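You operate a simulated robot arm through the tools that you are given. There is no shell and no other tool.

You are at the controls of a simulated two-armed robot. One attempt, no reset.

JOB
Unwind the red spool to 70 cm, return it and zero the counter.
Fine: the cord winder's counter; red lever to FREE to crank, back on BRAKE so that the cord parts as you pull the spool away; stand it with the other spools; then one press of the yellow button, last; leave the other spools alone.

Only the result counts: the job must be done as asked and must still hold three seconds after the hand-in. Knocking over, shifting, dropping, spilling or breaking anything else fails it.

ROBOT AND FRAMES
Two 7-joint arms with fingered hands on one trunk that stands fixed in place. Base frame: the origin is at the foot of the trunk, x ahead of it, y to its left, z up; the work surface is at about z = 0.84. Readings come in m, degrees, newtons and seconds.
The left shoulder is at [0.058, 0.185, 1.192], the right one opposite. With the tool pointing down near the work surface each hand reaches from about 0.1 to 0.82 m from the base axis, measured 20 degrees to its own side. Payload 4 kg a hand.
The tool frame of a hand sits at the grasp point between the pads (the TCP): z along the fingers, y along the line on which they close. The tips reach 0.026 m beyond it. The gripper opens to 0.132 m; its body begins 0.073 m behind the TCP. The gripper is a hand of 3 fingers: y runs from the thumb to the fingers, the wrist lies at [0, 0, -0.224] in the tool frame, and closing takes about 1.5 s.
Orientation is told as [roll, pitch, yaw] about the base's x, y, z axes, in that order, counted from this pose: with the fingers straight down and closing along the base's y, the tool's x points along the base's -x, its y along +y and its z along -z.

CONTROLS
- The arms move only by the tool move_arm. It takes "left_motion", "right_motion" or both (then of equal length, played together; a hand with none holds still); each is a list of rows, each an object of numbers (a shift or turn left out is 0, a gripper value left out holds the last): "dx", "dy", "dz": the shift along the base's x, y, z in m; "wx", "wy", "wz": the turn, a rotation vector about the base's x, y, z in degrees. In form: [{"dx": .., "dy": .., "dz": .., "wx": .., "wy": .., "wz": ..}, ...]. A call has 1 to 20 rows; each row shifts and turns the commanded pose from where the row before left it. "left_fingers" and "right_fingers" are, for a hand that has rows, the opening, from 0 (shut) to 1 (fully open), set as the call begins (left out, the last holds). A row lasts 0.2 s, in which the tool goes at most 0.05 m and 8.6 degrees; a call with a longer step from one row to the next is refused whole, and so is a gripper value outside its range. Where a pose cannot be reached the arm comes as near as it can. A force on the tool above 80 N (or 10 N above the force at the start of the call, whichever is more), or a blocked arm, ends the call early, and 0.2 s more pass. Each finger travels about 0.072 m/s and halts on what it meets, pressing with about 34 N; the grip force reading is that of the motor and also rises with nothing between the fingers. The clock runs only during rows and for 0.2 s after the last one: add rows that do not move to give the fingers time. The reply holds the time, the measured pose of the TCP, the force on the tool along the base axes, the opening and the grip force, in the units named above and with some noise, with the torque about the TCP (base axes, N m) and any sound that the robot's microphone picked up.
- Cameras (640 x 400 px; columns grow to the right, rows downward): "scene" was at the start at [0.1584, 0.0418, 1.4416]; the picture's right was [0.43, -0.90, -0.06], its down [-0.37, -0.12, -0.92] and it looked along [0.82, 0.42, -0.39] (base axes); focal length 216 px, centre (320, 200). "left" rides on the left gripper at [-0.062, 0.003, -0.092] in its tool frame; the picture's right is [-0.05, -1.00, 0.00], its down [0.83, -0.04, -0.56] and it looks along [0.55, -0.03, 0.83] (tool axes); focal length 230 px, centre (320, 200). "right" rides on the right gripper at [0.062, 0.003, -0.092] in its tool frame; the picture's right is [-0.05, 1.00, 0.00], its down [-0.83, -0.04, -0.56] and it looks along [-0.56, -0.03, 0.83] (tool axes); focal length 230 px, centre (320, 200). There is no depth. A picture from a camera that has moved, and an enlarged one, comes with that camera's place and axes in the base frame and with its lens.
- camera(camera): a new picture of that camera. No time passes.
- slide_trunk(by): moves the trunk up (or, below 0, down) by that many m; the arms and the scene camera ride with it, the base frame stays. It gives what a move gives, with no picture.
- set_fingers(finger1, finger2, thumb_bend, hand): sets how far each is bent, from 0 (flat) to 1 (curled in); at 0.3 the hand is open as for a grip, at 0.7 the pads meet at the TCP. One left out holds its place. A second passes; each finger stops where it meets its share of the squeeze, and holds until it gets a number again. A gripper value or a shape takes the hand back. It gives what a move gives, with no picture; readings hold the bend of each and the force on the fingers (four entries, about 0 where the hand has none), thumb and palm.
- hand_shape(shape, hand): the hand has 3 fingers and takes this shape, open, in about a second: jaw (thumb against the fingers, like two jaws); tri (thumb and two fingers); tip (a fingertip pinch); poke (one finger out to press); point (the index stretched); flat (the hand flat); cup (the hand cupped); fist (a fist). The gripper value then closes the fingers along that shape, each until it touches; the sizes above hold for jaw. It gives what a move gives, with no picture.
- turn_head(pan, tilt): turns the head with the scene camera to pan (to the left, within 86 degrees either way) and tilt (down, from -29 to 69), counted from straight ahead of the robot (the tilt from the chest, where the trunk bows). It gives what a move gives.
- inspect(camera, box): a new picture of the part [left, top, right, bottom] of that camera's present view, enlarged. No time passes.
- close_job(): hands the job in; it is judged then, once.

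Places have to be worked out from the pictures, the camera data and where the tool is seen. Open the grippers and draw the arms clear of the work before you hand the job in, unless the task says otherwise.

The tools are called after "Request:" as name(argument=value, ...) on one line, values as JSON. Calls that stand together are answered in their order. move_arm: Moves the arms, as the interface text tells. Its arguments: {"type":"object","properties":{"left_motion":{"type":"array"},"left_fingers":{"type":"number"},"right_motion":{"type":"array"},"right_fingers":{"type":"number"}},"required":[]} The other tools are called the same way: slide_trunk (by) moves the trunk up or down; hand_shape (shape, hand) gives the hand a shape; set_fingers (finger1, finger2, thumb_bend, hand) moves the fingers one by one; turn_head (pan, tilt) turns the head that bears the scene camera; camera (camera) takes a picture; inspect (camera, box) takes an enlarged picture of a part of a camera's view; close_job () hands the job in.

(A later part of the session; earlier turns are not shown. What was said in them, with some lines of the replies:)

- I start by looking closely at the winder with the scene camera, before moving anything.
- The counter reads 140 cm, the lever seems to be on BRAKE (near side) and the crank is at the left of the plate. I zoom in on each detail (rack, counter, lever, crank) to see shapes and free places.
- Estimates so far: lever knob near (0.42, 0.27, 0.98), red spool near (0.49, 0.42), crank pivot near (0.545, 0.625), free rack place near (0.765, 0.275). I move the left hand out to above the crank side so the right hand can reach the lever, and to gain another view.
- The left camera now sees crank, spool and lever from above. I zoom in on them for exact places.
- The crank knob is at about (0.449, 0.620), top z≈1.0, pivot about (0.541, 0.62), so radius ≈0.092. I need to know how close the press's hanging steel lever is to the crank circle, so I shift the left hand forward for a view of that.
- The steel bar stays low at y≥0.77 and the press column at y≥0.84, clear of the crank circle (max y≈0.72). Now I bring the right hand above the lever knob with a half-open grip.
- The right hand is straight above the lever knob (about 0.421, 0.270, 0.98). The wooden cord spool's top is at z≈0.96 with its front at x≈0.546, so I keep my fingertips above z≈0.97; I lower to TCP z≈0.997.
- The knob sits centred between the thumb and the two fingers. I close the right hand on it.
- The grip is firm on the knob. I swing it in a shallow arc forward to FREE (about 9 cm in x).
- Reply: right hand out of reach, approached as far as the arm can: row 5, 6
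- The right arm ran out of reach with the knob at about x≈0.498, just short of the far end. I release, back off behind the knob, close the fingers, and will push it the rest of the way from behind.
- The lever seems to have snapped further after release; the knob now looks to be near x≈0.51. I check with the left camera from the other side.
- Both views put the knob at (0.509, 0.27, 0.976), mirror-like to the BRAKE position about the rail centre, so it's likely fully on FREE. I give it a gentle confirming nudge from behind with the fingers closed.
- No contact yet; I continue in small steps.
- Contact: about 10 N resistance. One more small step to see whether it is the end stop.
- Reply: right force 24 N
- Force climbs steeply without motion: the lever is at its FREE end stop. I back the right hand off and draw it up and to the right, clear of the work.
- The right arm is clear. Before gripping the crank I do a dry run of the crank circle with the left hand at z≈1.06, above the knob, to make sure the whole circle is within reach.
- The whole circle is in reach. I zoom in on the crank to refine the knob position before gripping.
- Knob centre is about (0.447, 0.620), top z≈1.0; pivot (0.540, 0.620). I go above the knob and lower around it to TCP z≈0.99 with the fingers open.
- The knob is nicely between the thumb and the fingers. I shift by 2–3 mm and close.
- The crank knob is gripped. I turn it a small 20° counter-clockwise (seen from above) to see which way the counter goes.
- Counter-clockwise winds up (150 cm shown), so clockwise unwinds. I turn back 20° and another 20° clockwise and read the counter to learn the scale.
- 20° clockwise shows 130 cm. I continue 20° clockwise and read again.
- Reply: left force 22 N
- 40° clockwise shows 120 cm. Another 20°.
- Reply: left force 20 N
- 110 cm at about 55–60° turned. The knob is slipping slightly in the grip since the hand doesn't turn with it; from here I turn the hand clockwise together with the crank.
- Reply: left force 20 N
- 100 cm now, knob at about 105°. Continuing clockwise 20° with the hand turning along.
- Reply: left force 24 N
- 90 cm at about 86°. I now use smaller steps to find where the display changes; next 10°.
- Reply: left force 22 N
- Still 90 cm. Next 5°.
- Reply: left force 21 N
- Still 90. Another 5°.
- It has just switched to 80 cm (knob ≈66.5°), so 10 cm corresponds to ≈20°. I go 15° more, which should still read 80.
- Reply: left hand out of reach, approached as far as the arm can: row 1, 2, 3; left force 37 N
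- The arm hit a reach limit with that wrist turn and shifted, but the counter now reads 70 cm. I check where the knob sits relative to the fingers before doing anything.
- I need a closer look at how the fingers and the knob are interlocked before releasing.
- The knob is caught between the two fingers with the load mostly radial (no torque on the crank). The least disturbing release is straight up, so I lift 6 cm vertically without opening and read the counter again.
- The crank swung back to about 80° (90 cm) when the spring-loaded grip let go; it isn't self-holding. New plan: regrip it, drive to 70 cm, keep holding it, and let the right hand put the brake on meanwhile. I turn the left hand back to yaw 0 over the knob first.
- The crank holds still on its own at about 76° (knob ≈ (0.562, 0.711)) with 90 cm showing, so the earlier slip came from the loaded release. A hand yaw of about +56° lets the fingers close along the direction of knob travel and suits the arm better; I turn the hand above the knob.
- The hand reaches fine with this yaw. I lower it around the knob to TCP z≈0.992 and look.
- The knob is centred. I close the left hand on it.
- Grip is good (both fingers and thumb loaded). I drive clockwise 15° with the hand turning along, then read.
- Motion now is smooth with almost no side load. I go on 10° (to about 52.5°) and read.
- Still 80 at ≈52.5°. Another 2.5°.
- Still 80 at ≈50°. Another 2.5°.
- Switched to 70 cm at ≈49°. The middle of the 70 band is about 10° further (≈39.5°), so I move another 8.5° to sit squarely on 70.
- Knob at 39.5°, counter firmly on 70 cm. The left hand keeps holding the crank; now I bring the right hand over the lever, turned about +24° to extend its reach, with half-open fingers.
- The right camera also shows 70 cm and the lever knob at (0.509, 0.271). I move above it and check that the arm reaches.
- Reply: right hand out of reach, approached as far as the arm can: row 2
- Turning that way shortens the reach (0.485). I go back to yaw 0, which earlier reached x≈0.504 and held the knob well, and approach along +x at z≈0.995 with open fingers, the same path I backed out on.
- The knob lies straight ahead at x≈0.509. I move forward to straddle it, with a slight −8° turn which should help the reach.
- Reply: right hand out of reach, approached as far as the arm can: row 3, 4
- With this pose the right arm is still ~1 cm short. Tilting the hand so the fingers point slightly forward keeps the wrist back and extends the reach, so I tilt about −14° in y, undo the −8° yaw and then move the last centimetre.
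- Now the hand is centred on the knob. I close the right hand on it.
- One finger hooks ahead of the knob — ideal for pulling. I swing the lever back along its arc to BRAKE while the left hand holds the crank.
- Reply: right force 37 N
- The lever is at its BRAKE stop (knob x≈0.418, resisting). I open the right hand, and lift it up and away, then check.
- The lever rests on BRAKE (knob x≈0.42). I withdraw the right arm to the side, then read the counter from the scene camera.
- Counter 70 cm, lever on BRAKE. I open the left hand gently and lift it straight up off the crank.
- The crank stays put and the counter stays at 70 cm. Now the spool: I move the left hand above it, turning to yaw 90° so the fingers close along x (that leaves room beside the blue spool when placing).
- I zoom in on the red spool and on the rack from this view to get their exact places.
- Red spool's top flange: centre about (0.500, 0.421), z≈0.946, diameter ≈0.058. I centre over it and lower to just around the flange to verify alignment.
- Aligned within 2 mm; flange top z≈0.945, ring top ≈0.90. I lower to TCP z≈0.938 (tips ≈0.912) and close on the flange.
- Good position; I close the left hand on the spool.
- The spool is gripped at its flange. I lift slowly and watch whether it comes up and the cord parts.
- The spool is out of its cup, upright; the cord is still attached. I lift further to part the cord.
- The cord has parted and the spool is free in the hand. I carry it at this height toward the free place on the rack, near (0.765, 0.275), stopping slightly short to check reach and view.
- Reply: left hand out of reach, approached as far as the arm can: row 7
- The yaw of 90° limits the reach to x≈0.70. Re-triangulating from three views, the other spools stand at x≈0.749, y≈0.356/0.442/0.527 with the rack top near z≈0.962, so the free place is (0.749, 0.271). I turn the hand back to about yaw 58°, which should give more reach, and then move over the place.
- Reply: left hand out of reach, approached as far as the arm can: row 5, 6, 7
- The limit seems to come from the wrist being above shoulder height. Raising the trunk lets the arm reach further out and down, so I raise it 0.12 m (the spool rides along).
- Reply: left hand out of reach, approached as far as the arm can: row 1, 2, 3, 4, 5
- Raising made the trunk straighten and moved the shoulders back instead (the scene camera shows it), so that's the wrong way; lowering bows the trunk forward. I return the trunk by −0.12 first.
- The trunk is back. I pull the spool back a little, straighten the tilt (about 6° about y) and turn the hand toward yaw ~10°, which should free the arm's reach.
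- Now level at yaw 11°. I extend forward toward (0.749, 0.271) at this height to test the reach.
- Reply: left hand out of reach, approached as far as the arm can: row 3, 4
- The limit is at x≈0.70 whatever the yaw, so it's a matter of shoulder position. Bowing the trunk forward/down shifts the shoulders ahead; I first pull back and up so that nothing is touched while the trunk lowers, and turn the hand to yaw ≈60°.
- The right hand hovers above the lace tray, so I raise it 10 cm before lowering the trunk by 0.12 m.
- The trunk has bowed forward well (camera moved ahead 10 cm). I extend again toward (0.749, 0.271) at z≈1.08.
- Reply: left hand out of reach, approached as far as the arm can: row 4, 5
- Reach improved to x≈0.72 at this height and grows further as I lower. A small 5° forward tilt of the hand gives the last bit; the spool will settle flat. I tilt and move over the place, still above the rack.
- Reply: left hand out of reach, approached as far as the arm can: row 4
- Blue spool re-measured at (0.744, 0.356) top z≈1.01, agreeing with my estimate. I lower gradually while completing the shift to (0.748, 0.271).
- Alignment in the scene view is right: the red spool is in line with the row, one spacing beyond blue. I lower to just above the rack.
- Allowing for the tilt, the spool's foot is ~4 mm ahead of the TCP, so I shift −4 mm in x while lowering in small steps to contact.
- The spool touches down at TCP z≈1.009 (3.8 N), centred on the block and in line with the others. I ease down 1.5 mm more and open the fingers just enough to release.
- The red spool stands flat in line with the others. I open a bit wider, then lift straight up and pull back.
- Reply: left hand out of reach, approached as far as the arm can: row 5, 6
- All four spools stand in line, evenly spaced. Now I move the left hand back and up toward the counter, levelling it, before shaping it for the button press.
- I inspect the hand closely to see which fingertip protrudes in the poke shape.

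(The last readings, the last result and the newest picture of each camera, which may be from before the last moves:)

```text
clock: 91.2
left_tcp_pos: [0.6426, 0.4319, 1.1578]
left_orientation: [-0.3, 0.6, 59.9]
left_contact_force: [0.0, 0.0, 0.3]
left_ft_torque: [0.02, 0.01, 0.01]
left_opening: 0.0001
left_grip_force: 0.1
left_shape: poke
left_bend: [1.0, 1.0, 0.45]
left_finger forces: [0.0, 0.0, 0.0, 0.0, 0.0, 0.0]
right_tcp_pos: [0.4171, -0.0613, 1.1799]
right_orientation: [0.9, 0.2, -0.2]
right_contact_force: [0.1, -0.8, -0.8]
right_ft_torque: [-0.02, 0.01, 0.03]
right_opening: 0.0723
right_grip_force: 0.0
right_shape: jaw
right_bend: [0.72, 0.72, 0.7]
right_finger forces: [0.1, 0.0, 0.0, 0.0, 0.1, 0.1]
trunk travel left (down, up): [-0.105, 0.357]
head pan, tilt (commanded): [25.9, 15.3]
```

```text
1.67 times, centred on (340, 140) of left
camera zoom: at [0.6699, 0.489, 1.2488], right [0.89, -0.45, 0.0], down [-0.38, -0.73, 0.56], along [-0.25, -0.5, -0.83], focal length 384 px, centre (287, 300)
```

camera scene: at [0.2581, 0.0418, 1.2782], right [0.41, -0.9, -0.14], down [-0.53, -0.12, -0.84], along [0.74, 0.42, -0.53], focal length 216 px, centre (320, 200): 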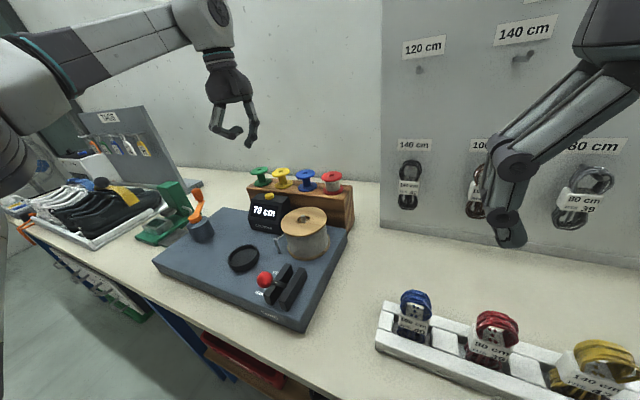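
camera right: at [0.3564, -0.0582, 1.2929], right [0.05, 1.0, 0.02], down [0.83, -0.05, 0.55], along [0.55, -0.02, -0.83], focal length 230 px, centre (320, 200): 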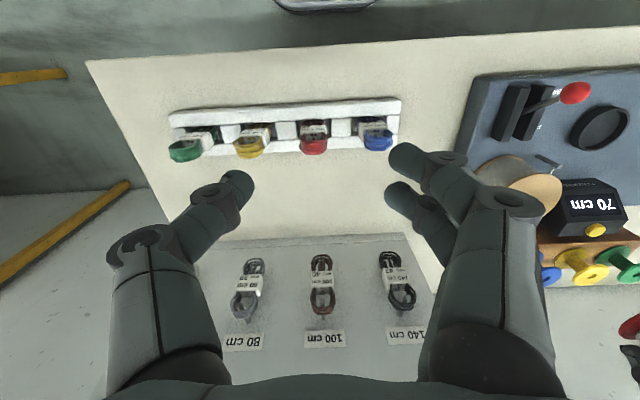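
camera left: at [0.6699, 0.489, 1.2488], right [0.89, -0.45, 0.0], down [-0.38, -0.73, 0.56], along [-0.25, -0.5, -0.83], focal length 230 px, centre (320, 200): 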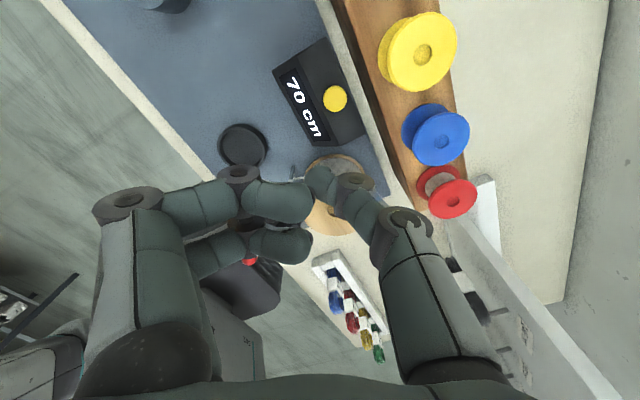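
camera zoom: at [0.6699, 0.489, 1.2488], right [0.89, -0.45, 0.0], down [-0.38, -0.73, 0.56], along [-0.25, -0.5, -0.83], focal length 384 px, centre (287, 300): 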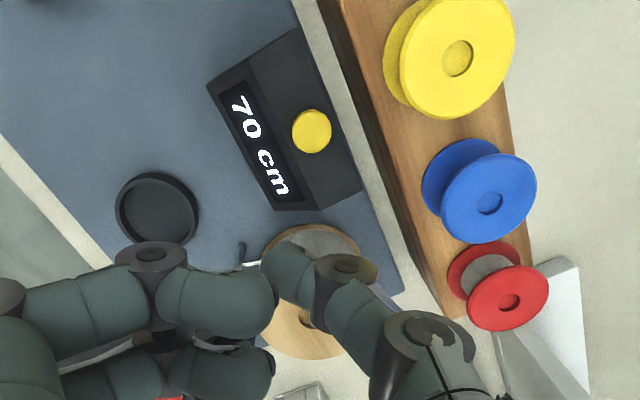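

In the poke shape the thumb tip sticks out on the tool axis about 2.5 cm beyond the TCP. The button is at about (0.664, 0.436, 0.982). I turn the hand to yaw 0, so that its parts stay away from the spools, and hover above the button.

Request:
move_arm(left_motion=[{"dx": 0.0025, "dz": -0.008, "wz": -7.5}, {"dx": 0.0025, "dz": -0.008, "wz": -7.5}, {"dx": 0.0025, "dz": -0.008, "wz": -7.5}, {"dx": 0.0025, "dy": 0.001, "dz": -0.008, "wz": -7.5}, {"dx": 0.0025, "dy": 0.001, "dz": -0.008, "wz": -7.5}, {"dx": 0.0025, "dy": 0.001, "dz": -0.008, "wz": -7.5}, {"dx": 0.003, "dy": 0.001, "dz": -0.01, "wz": -7.5}, {"dx": 0.003, "dz": -0.01, "wz": -7.5}, {}])

Request:
camera(camera="left")

Request:
inspect(camera="scene", box=[200, 60, 360, 240])

```text
clock: 93.2
left_tcp_pos: [0.6652, 0.4364, 1.0902]
left_orientation: [-0.3, 0.6, -0.1]
left_contact_force: [-1.7, 0.6, 0.4]
left_ft_torque: [-0.03, -0.04, 0.01]
left_opening: 0.0
left_grip_force: 0.1
left_shape: poke
left_bend: [1.0, 1.0, 0.45]
left_finger forces: [0.0, 0.1, 0.1, 0.1, 0.0, 0.0]
right_tcp_pos: [0.418, -0.0614, 1.1806]
right_orientation: [0.9, 0.1, -0.2]
right_contact_force: [-0.1, -1.0, -0.3]
right_ft_torque: [0.01, -0.03, 0.0]
right_opening: 0.0719
right_grip_force: 0.0
right_shape: jaw
right_bend: [0.72, 0.72, 0.7]
right_finger forces: [0.0, 0.0, 0.1, 0.1, 0.0, 0.0]
trunk travel left (down, up): [-0.105, 0.357]
head pan, tilt (commanded): [25.9, 15.3]
```

```text
taken
camera left: at [0.7264, 0.4405, 1.1813], right [0.05, -1.0, 0.01], down [-0.82, -0.04, 0.56], along [-0.56, -0.03, -0.83], focal length 230 px, centre (320, 200)
```

left: 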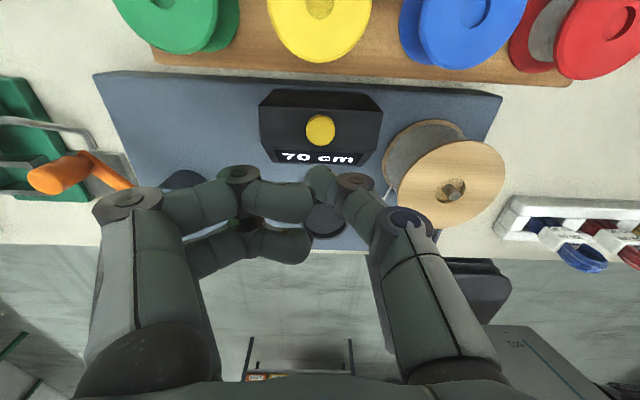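

```text
2.22 times, centred on (280, 150) of scene
camera zoom: at [0.2579, 0.0417, 1.2783], right [0.41, -0.9, -0.14], down [-0.53, -0.12, -0.84], along [0.74, 0.42, -0.53], focal length 480 px, centre (409, 311)
```

zoom: 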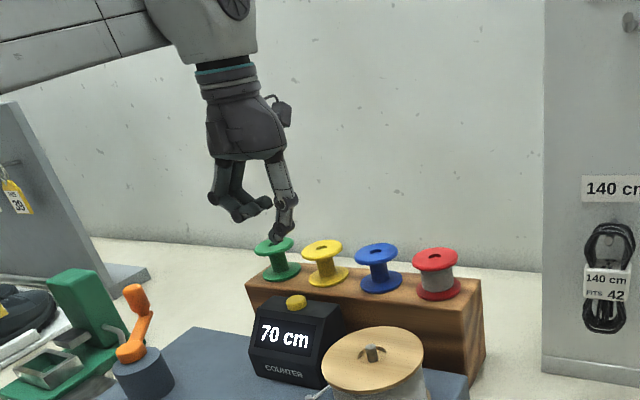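

Thumb tip is right above the button (tip ≈(0.664, 0.436, 1.065)). I descend to about 1 cm above the button and check.

Request:
move_arm(left_motion=[{"dz": -0.03}, {"dz": -0.025}, {"dz": -0.015}, {}])

Request:
inspect(camera="left", box=[200, 60, 460, 260])

Request:
inspect(camera="scene", box=[220, 120, 340, 240])

```text
clock: 94.2
left_tcp_pos: [0.6622, 0.4355, 1.0219]
left_orientation: [-0.3, 0.7, 0.1]
left_contact_force: [-0.1, -0.2, -0.4]
left_ft_torque: [0.0, 0.03, -0.01]
left_opening: 0.0
left_grip_force: 0.0
left_shape: poke
left_bend: [1.0, 1.0, 0.45]
left_finger forces: [0.0, 0.1, 0.0, 0.0, 0.0, 0.1]
right_tcp_pos: [0.4173, -0.0601, 1.1794]
right_orientation: [0.9, 0.1, -0.2]
right_contact_force: [0.6, 1.1, 0.2]
right_ft_torque: [0.03, 0.02, 0.0]
right_opening: 0.072
right_grip_force: 0.0
right_shape: jaw
right_bend: [0.72, 0.72, 0.7]
right_finger forces: [0.0, 0.0, 0.0, 0.1, 0.0, 0.0]
trunk travel left (down, up): [-0.105, 0.357]
head pan, tilt (commanded): [25.9, 15.3]
```

```text
2.00 times, centred on (330, 160) of left
camera zoom: at [0.7257, 0.4401, 1.1131], right [0.05, -1.0, 0.01], down [-0.82, -0.04, 0.56], along [-0.56, -0.03, -0.83], focal length 460 px, centre (300, 280)
```

zoom: 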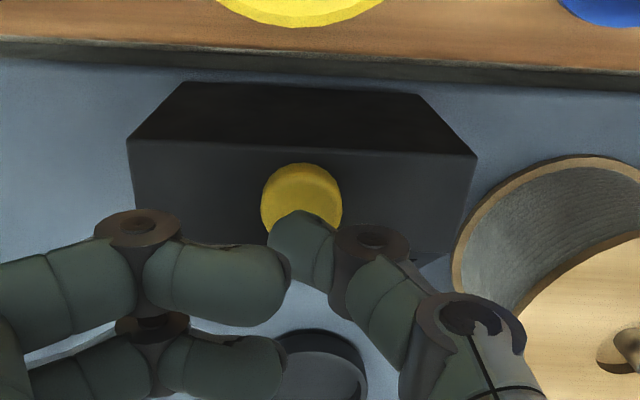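

```text
3.33 times, centred on (280, 180) of scene
camera zoom: at [0.258, 0.0417, 1.2782], right [0.41, -0.9, -0.14], down [-0.53, -0.12, -0.84], along [0.74, 0.42, -0.53], focal length 720 px, centre (453, 267)
```

zoom: 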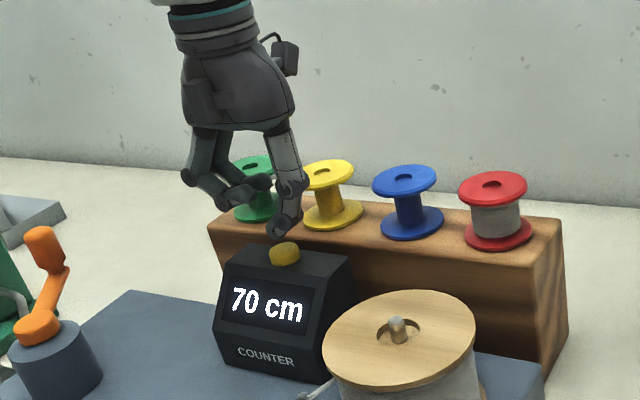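

Aligned within 3–4 mm; the tip is about 1 cm above the button. I press down in small steps, watching force and counter.

Request:
move_arm(left_motion=[{"dx": 0.003, "dz": -0.005}, {"dz": -0.004}, {}])

Request:
inspect(camera="scene", box=[220, 140, 320, 240])

```text
clock: 95.0
left_tcp_pos: [0.666, 0.4344, 1.0123]
left_orientation: [-0.4, 0.5, -0.1]
left_contact_force: [0.4, 0.4, 0.5]
left_ft_torque: [-0.01, -0.02, -0.01]
left_opening: 0.0
left_grip_force: 0.0
left_shape: poke
left_bend: [1.0, 1.0, 0.45]
left_finger forces: [0.0, 0.0, 0.0, 0.0, 0.0, 0.1]
right_tcp_pos: [0.4168, -0.0605, 1.1798]
right_orientation: [0.8, 0.1, 0.0]
right_contact_force: [0.2, 0.6, -0.8]
right_ft_torque: [0.0, -0.02, -0.03]
right_opening: 0.0723
right_grip_force: 0.1
right_shape: jaw
right_bend: [0.72, 0.72, 0.7]
right_finger forces: [0.0, 0.0, 0.0, 0.0, 0.0, 0.1]
trunk travel left (down, up): [-0.105, 0.357]
head pan, tilt (commanded): [25.9, 15.3]
```

```text
4.00 times, centred on (270, 190) of scene
camera zoom: at [0.2581, 0.0417, 1.2782], right [0.41, -0.9, -0.14], down [-0.53, -0.12, -0.84], along [0.74, 0.42, -0.53], focal length 863 px, centre (520, 240)
```

zoom: 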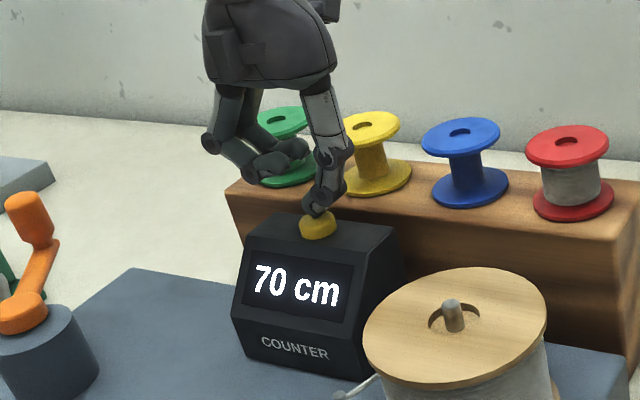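

The tip is nearly touching. I continue pressing in 3 mm steps.

Request:
move_arm(left_motion=[{"dz": -0.003}, {"dz": -0.003}])

Request:
inspect(camera="scene", box=[220, 140, 320, 240])

```text
clock: 95.6
left_tcp_pos: [0.6656, 0.4347, 1.0075]
left_orientation: [-0.3, 0.5, 0.1]
left_contact_force: [1.4, 0.2, 4.1]
left_ft_torque: [0.02, -0.01, 0.0]
left_opening: 0.0
left_grip_force: 0.0
left_shape: poke
left_bend: [1.0, 1.0, 0.45]
left_finger forces: [0.0, 0.0, 0.0, 0.1, 3.8, 0.0]
right_tcp_pos: [0.4178, -0.0601, 1.1807]
right_orientation: [1.0, 0.1, -0.1]
right_contact_force: [-0.2, 0.7, 0.4]
right_ft_torque: [-0.01, 0.01, 0.01]
right_opening: 0.072
right_grip_force: 0.0
right_shape: jaw
right_bend: [0.72, 0.72, 0.7]
right_finger forces: [0.1, 0.0, 0.1, 0.0, 0.1, 0.0]
trunk travel left (down, up): [-0.105, 0.357]
head pan, tilt (commanded): [25.9, 15.3]
heard: click
```

```text
4.00 times, centred on (270, 190) of scene
camera zoom: at [0.2577, 0.0415, 1.2784], right [0.41, -0.9, -0.14], down [-0.53, -0.12, -0.84], along [0.74, 0.42, -0.53], focal length 863 px, centre (520, 240)
```

zoom: 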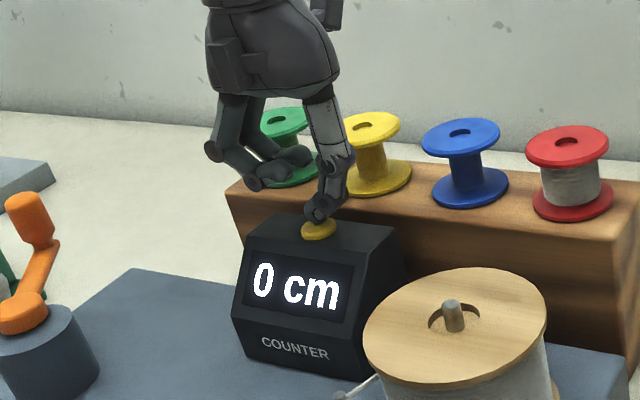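

A click, and the counter shows 0 cm. I lift the finger straight up and away.

Request:
move_arm(left_motion=[{"dz": 0.03}, {"dz": 0.04}, {"dz": 0.045}, {"dx": -0.02, "dy": 0.02, "dz": 0.03}, {"dx": -0.04, "dy": 0.02}, {"dx": -0.04, "dy": 0.02}, {"dx": -0.04, "dy": 0.02}])

Request:
camera(camera="scene")

Request:
inspect(camera="scene", box=[140, 140, 380, 340])

```text
clock: 97.2
left_tcp_pos: [0.5252, 0.5161, 1.154]
left_orientation: [-0.5, 0.5, -0.1]
left_contact_force: [0.6, 1.5, -0.4]
left_ft_torque: [-0.01, -0.02, 0.01]
left_opening: 0.0001
left_grip_force: 0.1
left_shape: poke
left_bend: [1.0, 1.0, 0.45]
left_finger forces: [0.1, 0.0, 0.0, 0.0, 0.0, 0.1]
right_tcp_pos: [0.4155, -0.0595, 1.1821]
right_orientation: [1.0, 0.0, 0.0]
right_contact_force: [0.4, 0.2, -0.4]
right_ft_torque: [-0.04, -0.02, -0.02]
right_opening: 0.072
right_grip_force: 0.1
right_shape: jaw
right_bend: [0.72, 0.72, 0.7]
right_finger forces: [0.0, 0.0, 0.1, 0.1, 0.0, 0.1]
trunk travel left (down, up): [-0.105, 0.357]
head pan, tilt (commanded): [25.9, 15.3]
```

```text
taken
camera scene: at [0.2563, 0.0428, 1.2787], right [0.41, -0.9, -0.14], down [-0.53, -0.12, -0.84], along [0.74, 0.42, -0.53], focal length 216 px, centre (320, 200)
```

scene: 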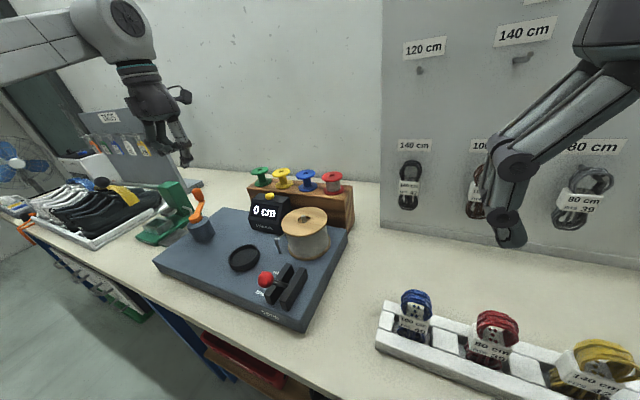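

```text
2.00 times, centred on (260, 240) of scene
camera zoom: at [0.2563, 0.0428, 1.2787], right [0.41, -0.9, -0.14], down [-0.53, -0.12, -0.84], along [0.74, 0.42, -0.53], focal length 432 px, centre (440, 120)
```

zoom: 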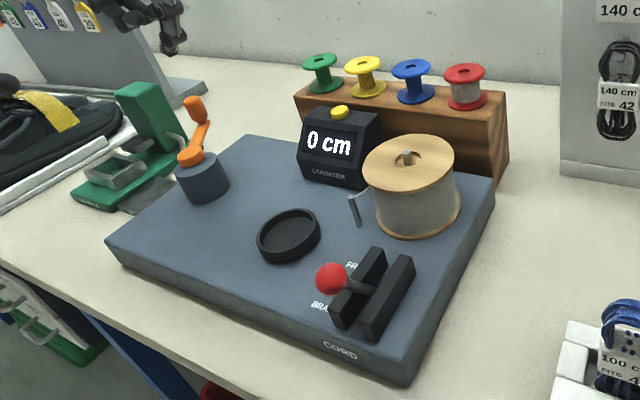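

Counter 0 cm, lever on BRAKE, cord parted, red spool standing with the others, nothing else disturbed. I open both hands and draw the arms up and clear.

Request:
move_arm(left_motion=[{"dx": -0.03, "dz": 0.03}, {"dx": -0.03, "dz": 0.03}, {"dx": -0.03, "dz": 0.03}, {"dx": -0.03, "dz": 0.02}, {}], right_motion=[{"dz": 0.03}, {"dz": 0.03}, {"dz": 0.03}, {"dz": 0.02}, {}], right_fingers=1.0)

Request:
hand_shape(hand="left", shape="jaw")

Request:
camera(camera="scene")

Request:
inspect(camera="scene", box=[140, 140, 380, 340])

```text
clock: 98.4
left_tcp_pos: [0.4078, 0.5152, 1.2596]
left_orientation: [-0.4, 0.8, 0.0]
left_contact_force: [0.0, 0.5, -0.4]
left_ft_torque: [-0.04, 0.03, -0.04]
left_opening: 0.0
left_grip_force: 0.1
left_shape: poke
left_bend: [1.0, 1.0, 0.45]
left_finger forces: [0.1, 0.0, 0.0, 0.0, 0.0, 0.0]
right_tcp_pos: [0.4194, -0.0604, 1.2903]
right_orientation: [1.0, 0.2, -0.1]
right_contact_force: [0.4, -0.5, 0.7]
right_ft_torque: [0.0, 0.02, -0.01]
right_opening: 0.1318
right_grip_force: 0.1
right_shape: jaw
right_bend: [0.3, 0.3, 0.3]
right_finger forces: [0.0, 0.0, 0.0, 0.1, 0.1, 0.0]
trunk travel left (down, up): [-0.105, 0.357]
head pan, tilt (commanded): [25.9, 15.3]
```

```text
clock: 99.3
left_tcp_pos: [0.4059, 0.5168, 1.2612]
left_orientation: [-0.3, 0.7, 0.1]
left_contact_force: [0.5, 0.1, -0.3]
left_ft_torque: [0.01, 0.03, 0.03]
left_opening: 0.1319
left_grip_force: 0.0
left_shape: jaw
left_bend: [0.3, 0.3, 0.3]
left_finger forces: [0.0, 0.0, 0.1, 0.0, 0.0, 0.0]
right_tcp_pos: [0.4161, -0.0617, 1.2907]
right_orientation: [0.9, 0.0, -0.1]
right_contact_force: [0.5, 0.3, -0.1]
right_ft_torque: [-0.01, -0.04, -0.01]
right_opening: 0.132
right_grip_force: 0.0
right_shape: jaw
right_bend: [0.3, 0.3, 0.3]
right_finger forces: [0.0, 0.0, 0.0, 0.0, 0.0, 0.0]
trunk travel left (down, up): [-0.105, 0.357]
head pan, tilt (commanded): [25.9, 15.3]
```

```text
taken
camera scene: at [0.2577, 0.0418, 1.2783], right [0.41, -0.9, -0.14], down [-0.53, -0.12, -0.84], along [0.74, 0.42, -0.53], focal length 216 px, centre (320, 200)
```

scene: 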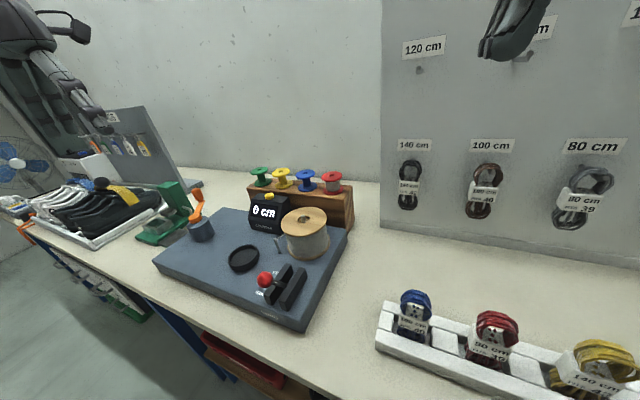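

```text
2.00 times, centred on (260, 240) of scene
camera zoom: at [0.2577, 0.0418, 1.2783], right [0.41, -0.9, -0.14], down [-0.53, -0.12, -0.84], along [0.74, 0.42, -0.53], focal length 432 px, centre (440, 120)
```

zoom: 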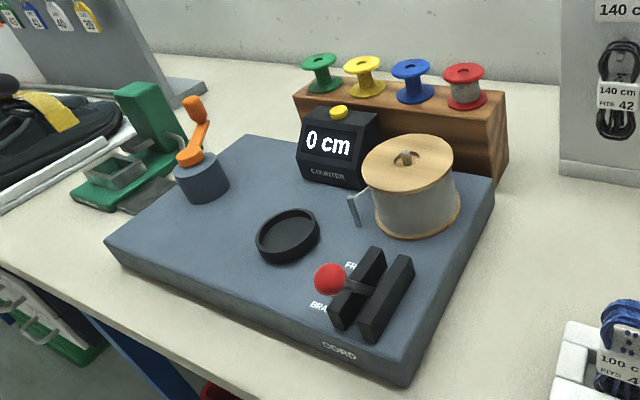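

Both hands are open and clear of the work. The counter shows 0 cm, the lever is on BRAKE, the red spool stands in the rack row and everything else is in place, so I hand the job in.

Request:
close_job()

```text
The job is handed in.
```

The job is handed in; I haven't seen the judging result.

- **Unwinding:** I cranked the red spool down to a steady 70 cm on the counter, then put the lever back on BRAKE. Early on I turned the crank about 20° the wrong way, so the counter showed 150 cm for a moment. It also slipped back to 90 cm when I lost my grip on the crank near 70. I wound it down to 70 again both times.
- **Spool:** The cord parted as I lifted the red spool away. The spool stands upright in the free place on the rack, in line with the green, yellow and blue ones, which I did not move.
- **Counter:** I pressed the yellow button once, last. It clicked and the counter showed 0 cm.

At hand-in the lever was on BRAKE. Both hands were open and clear of the work, and the last picture showed nothing else knocked over or shifted.
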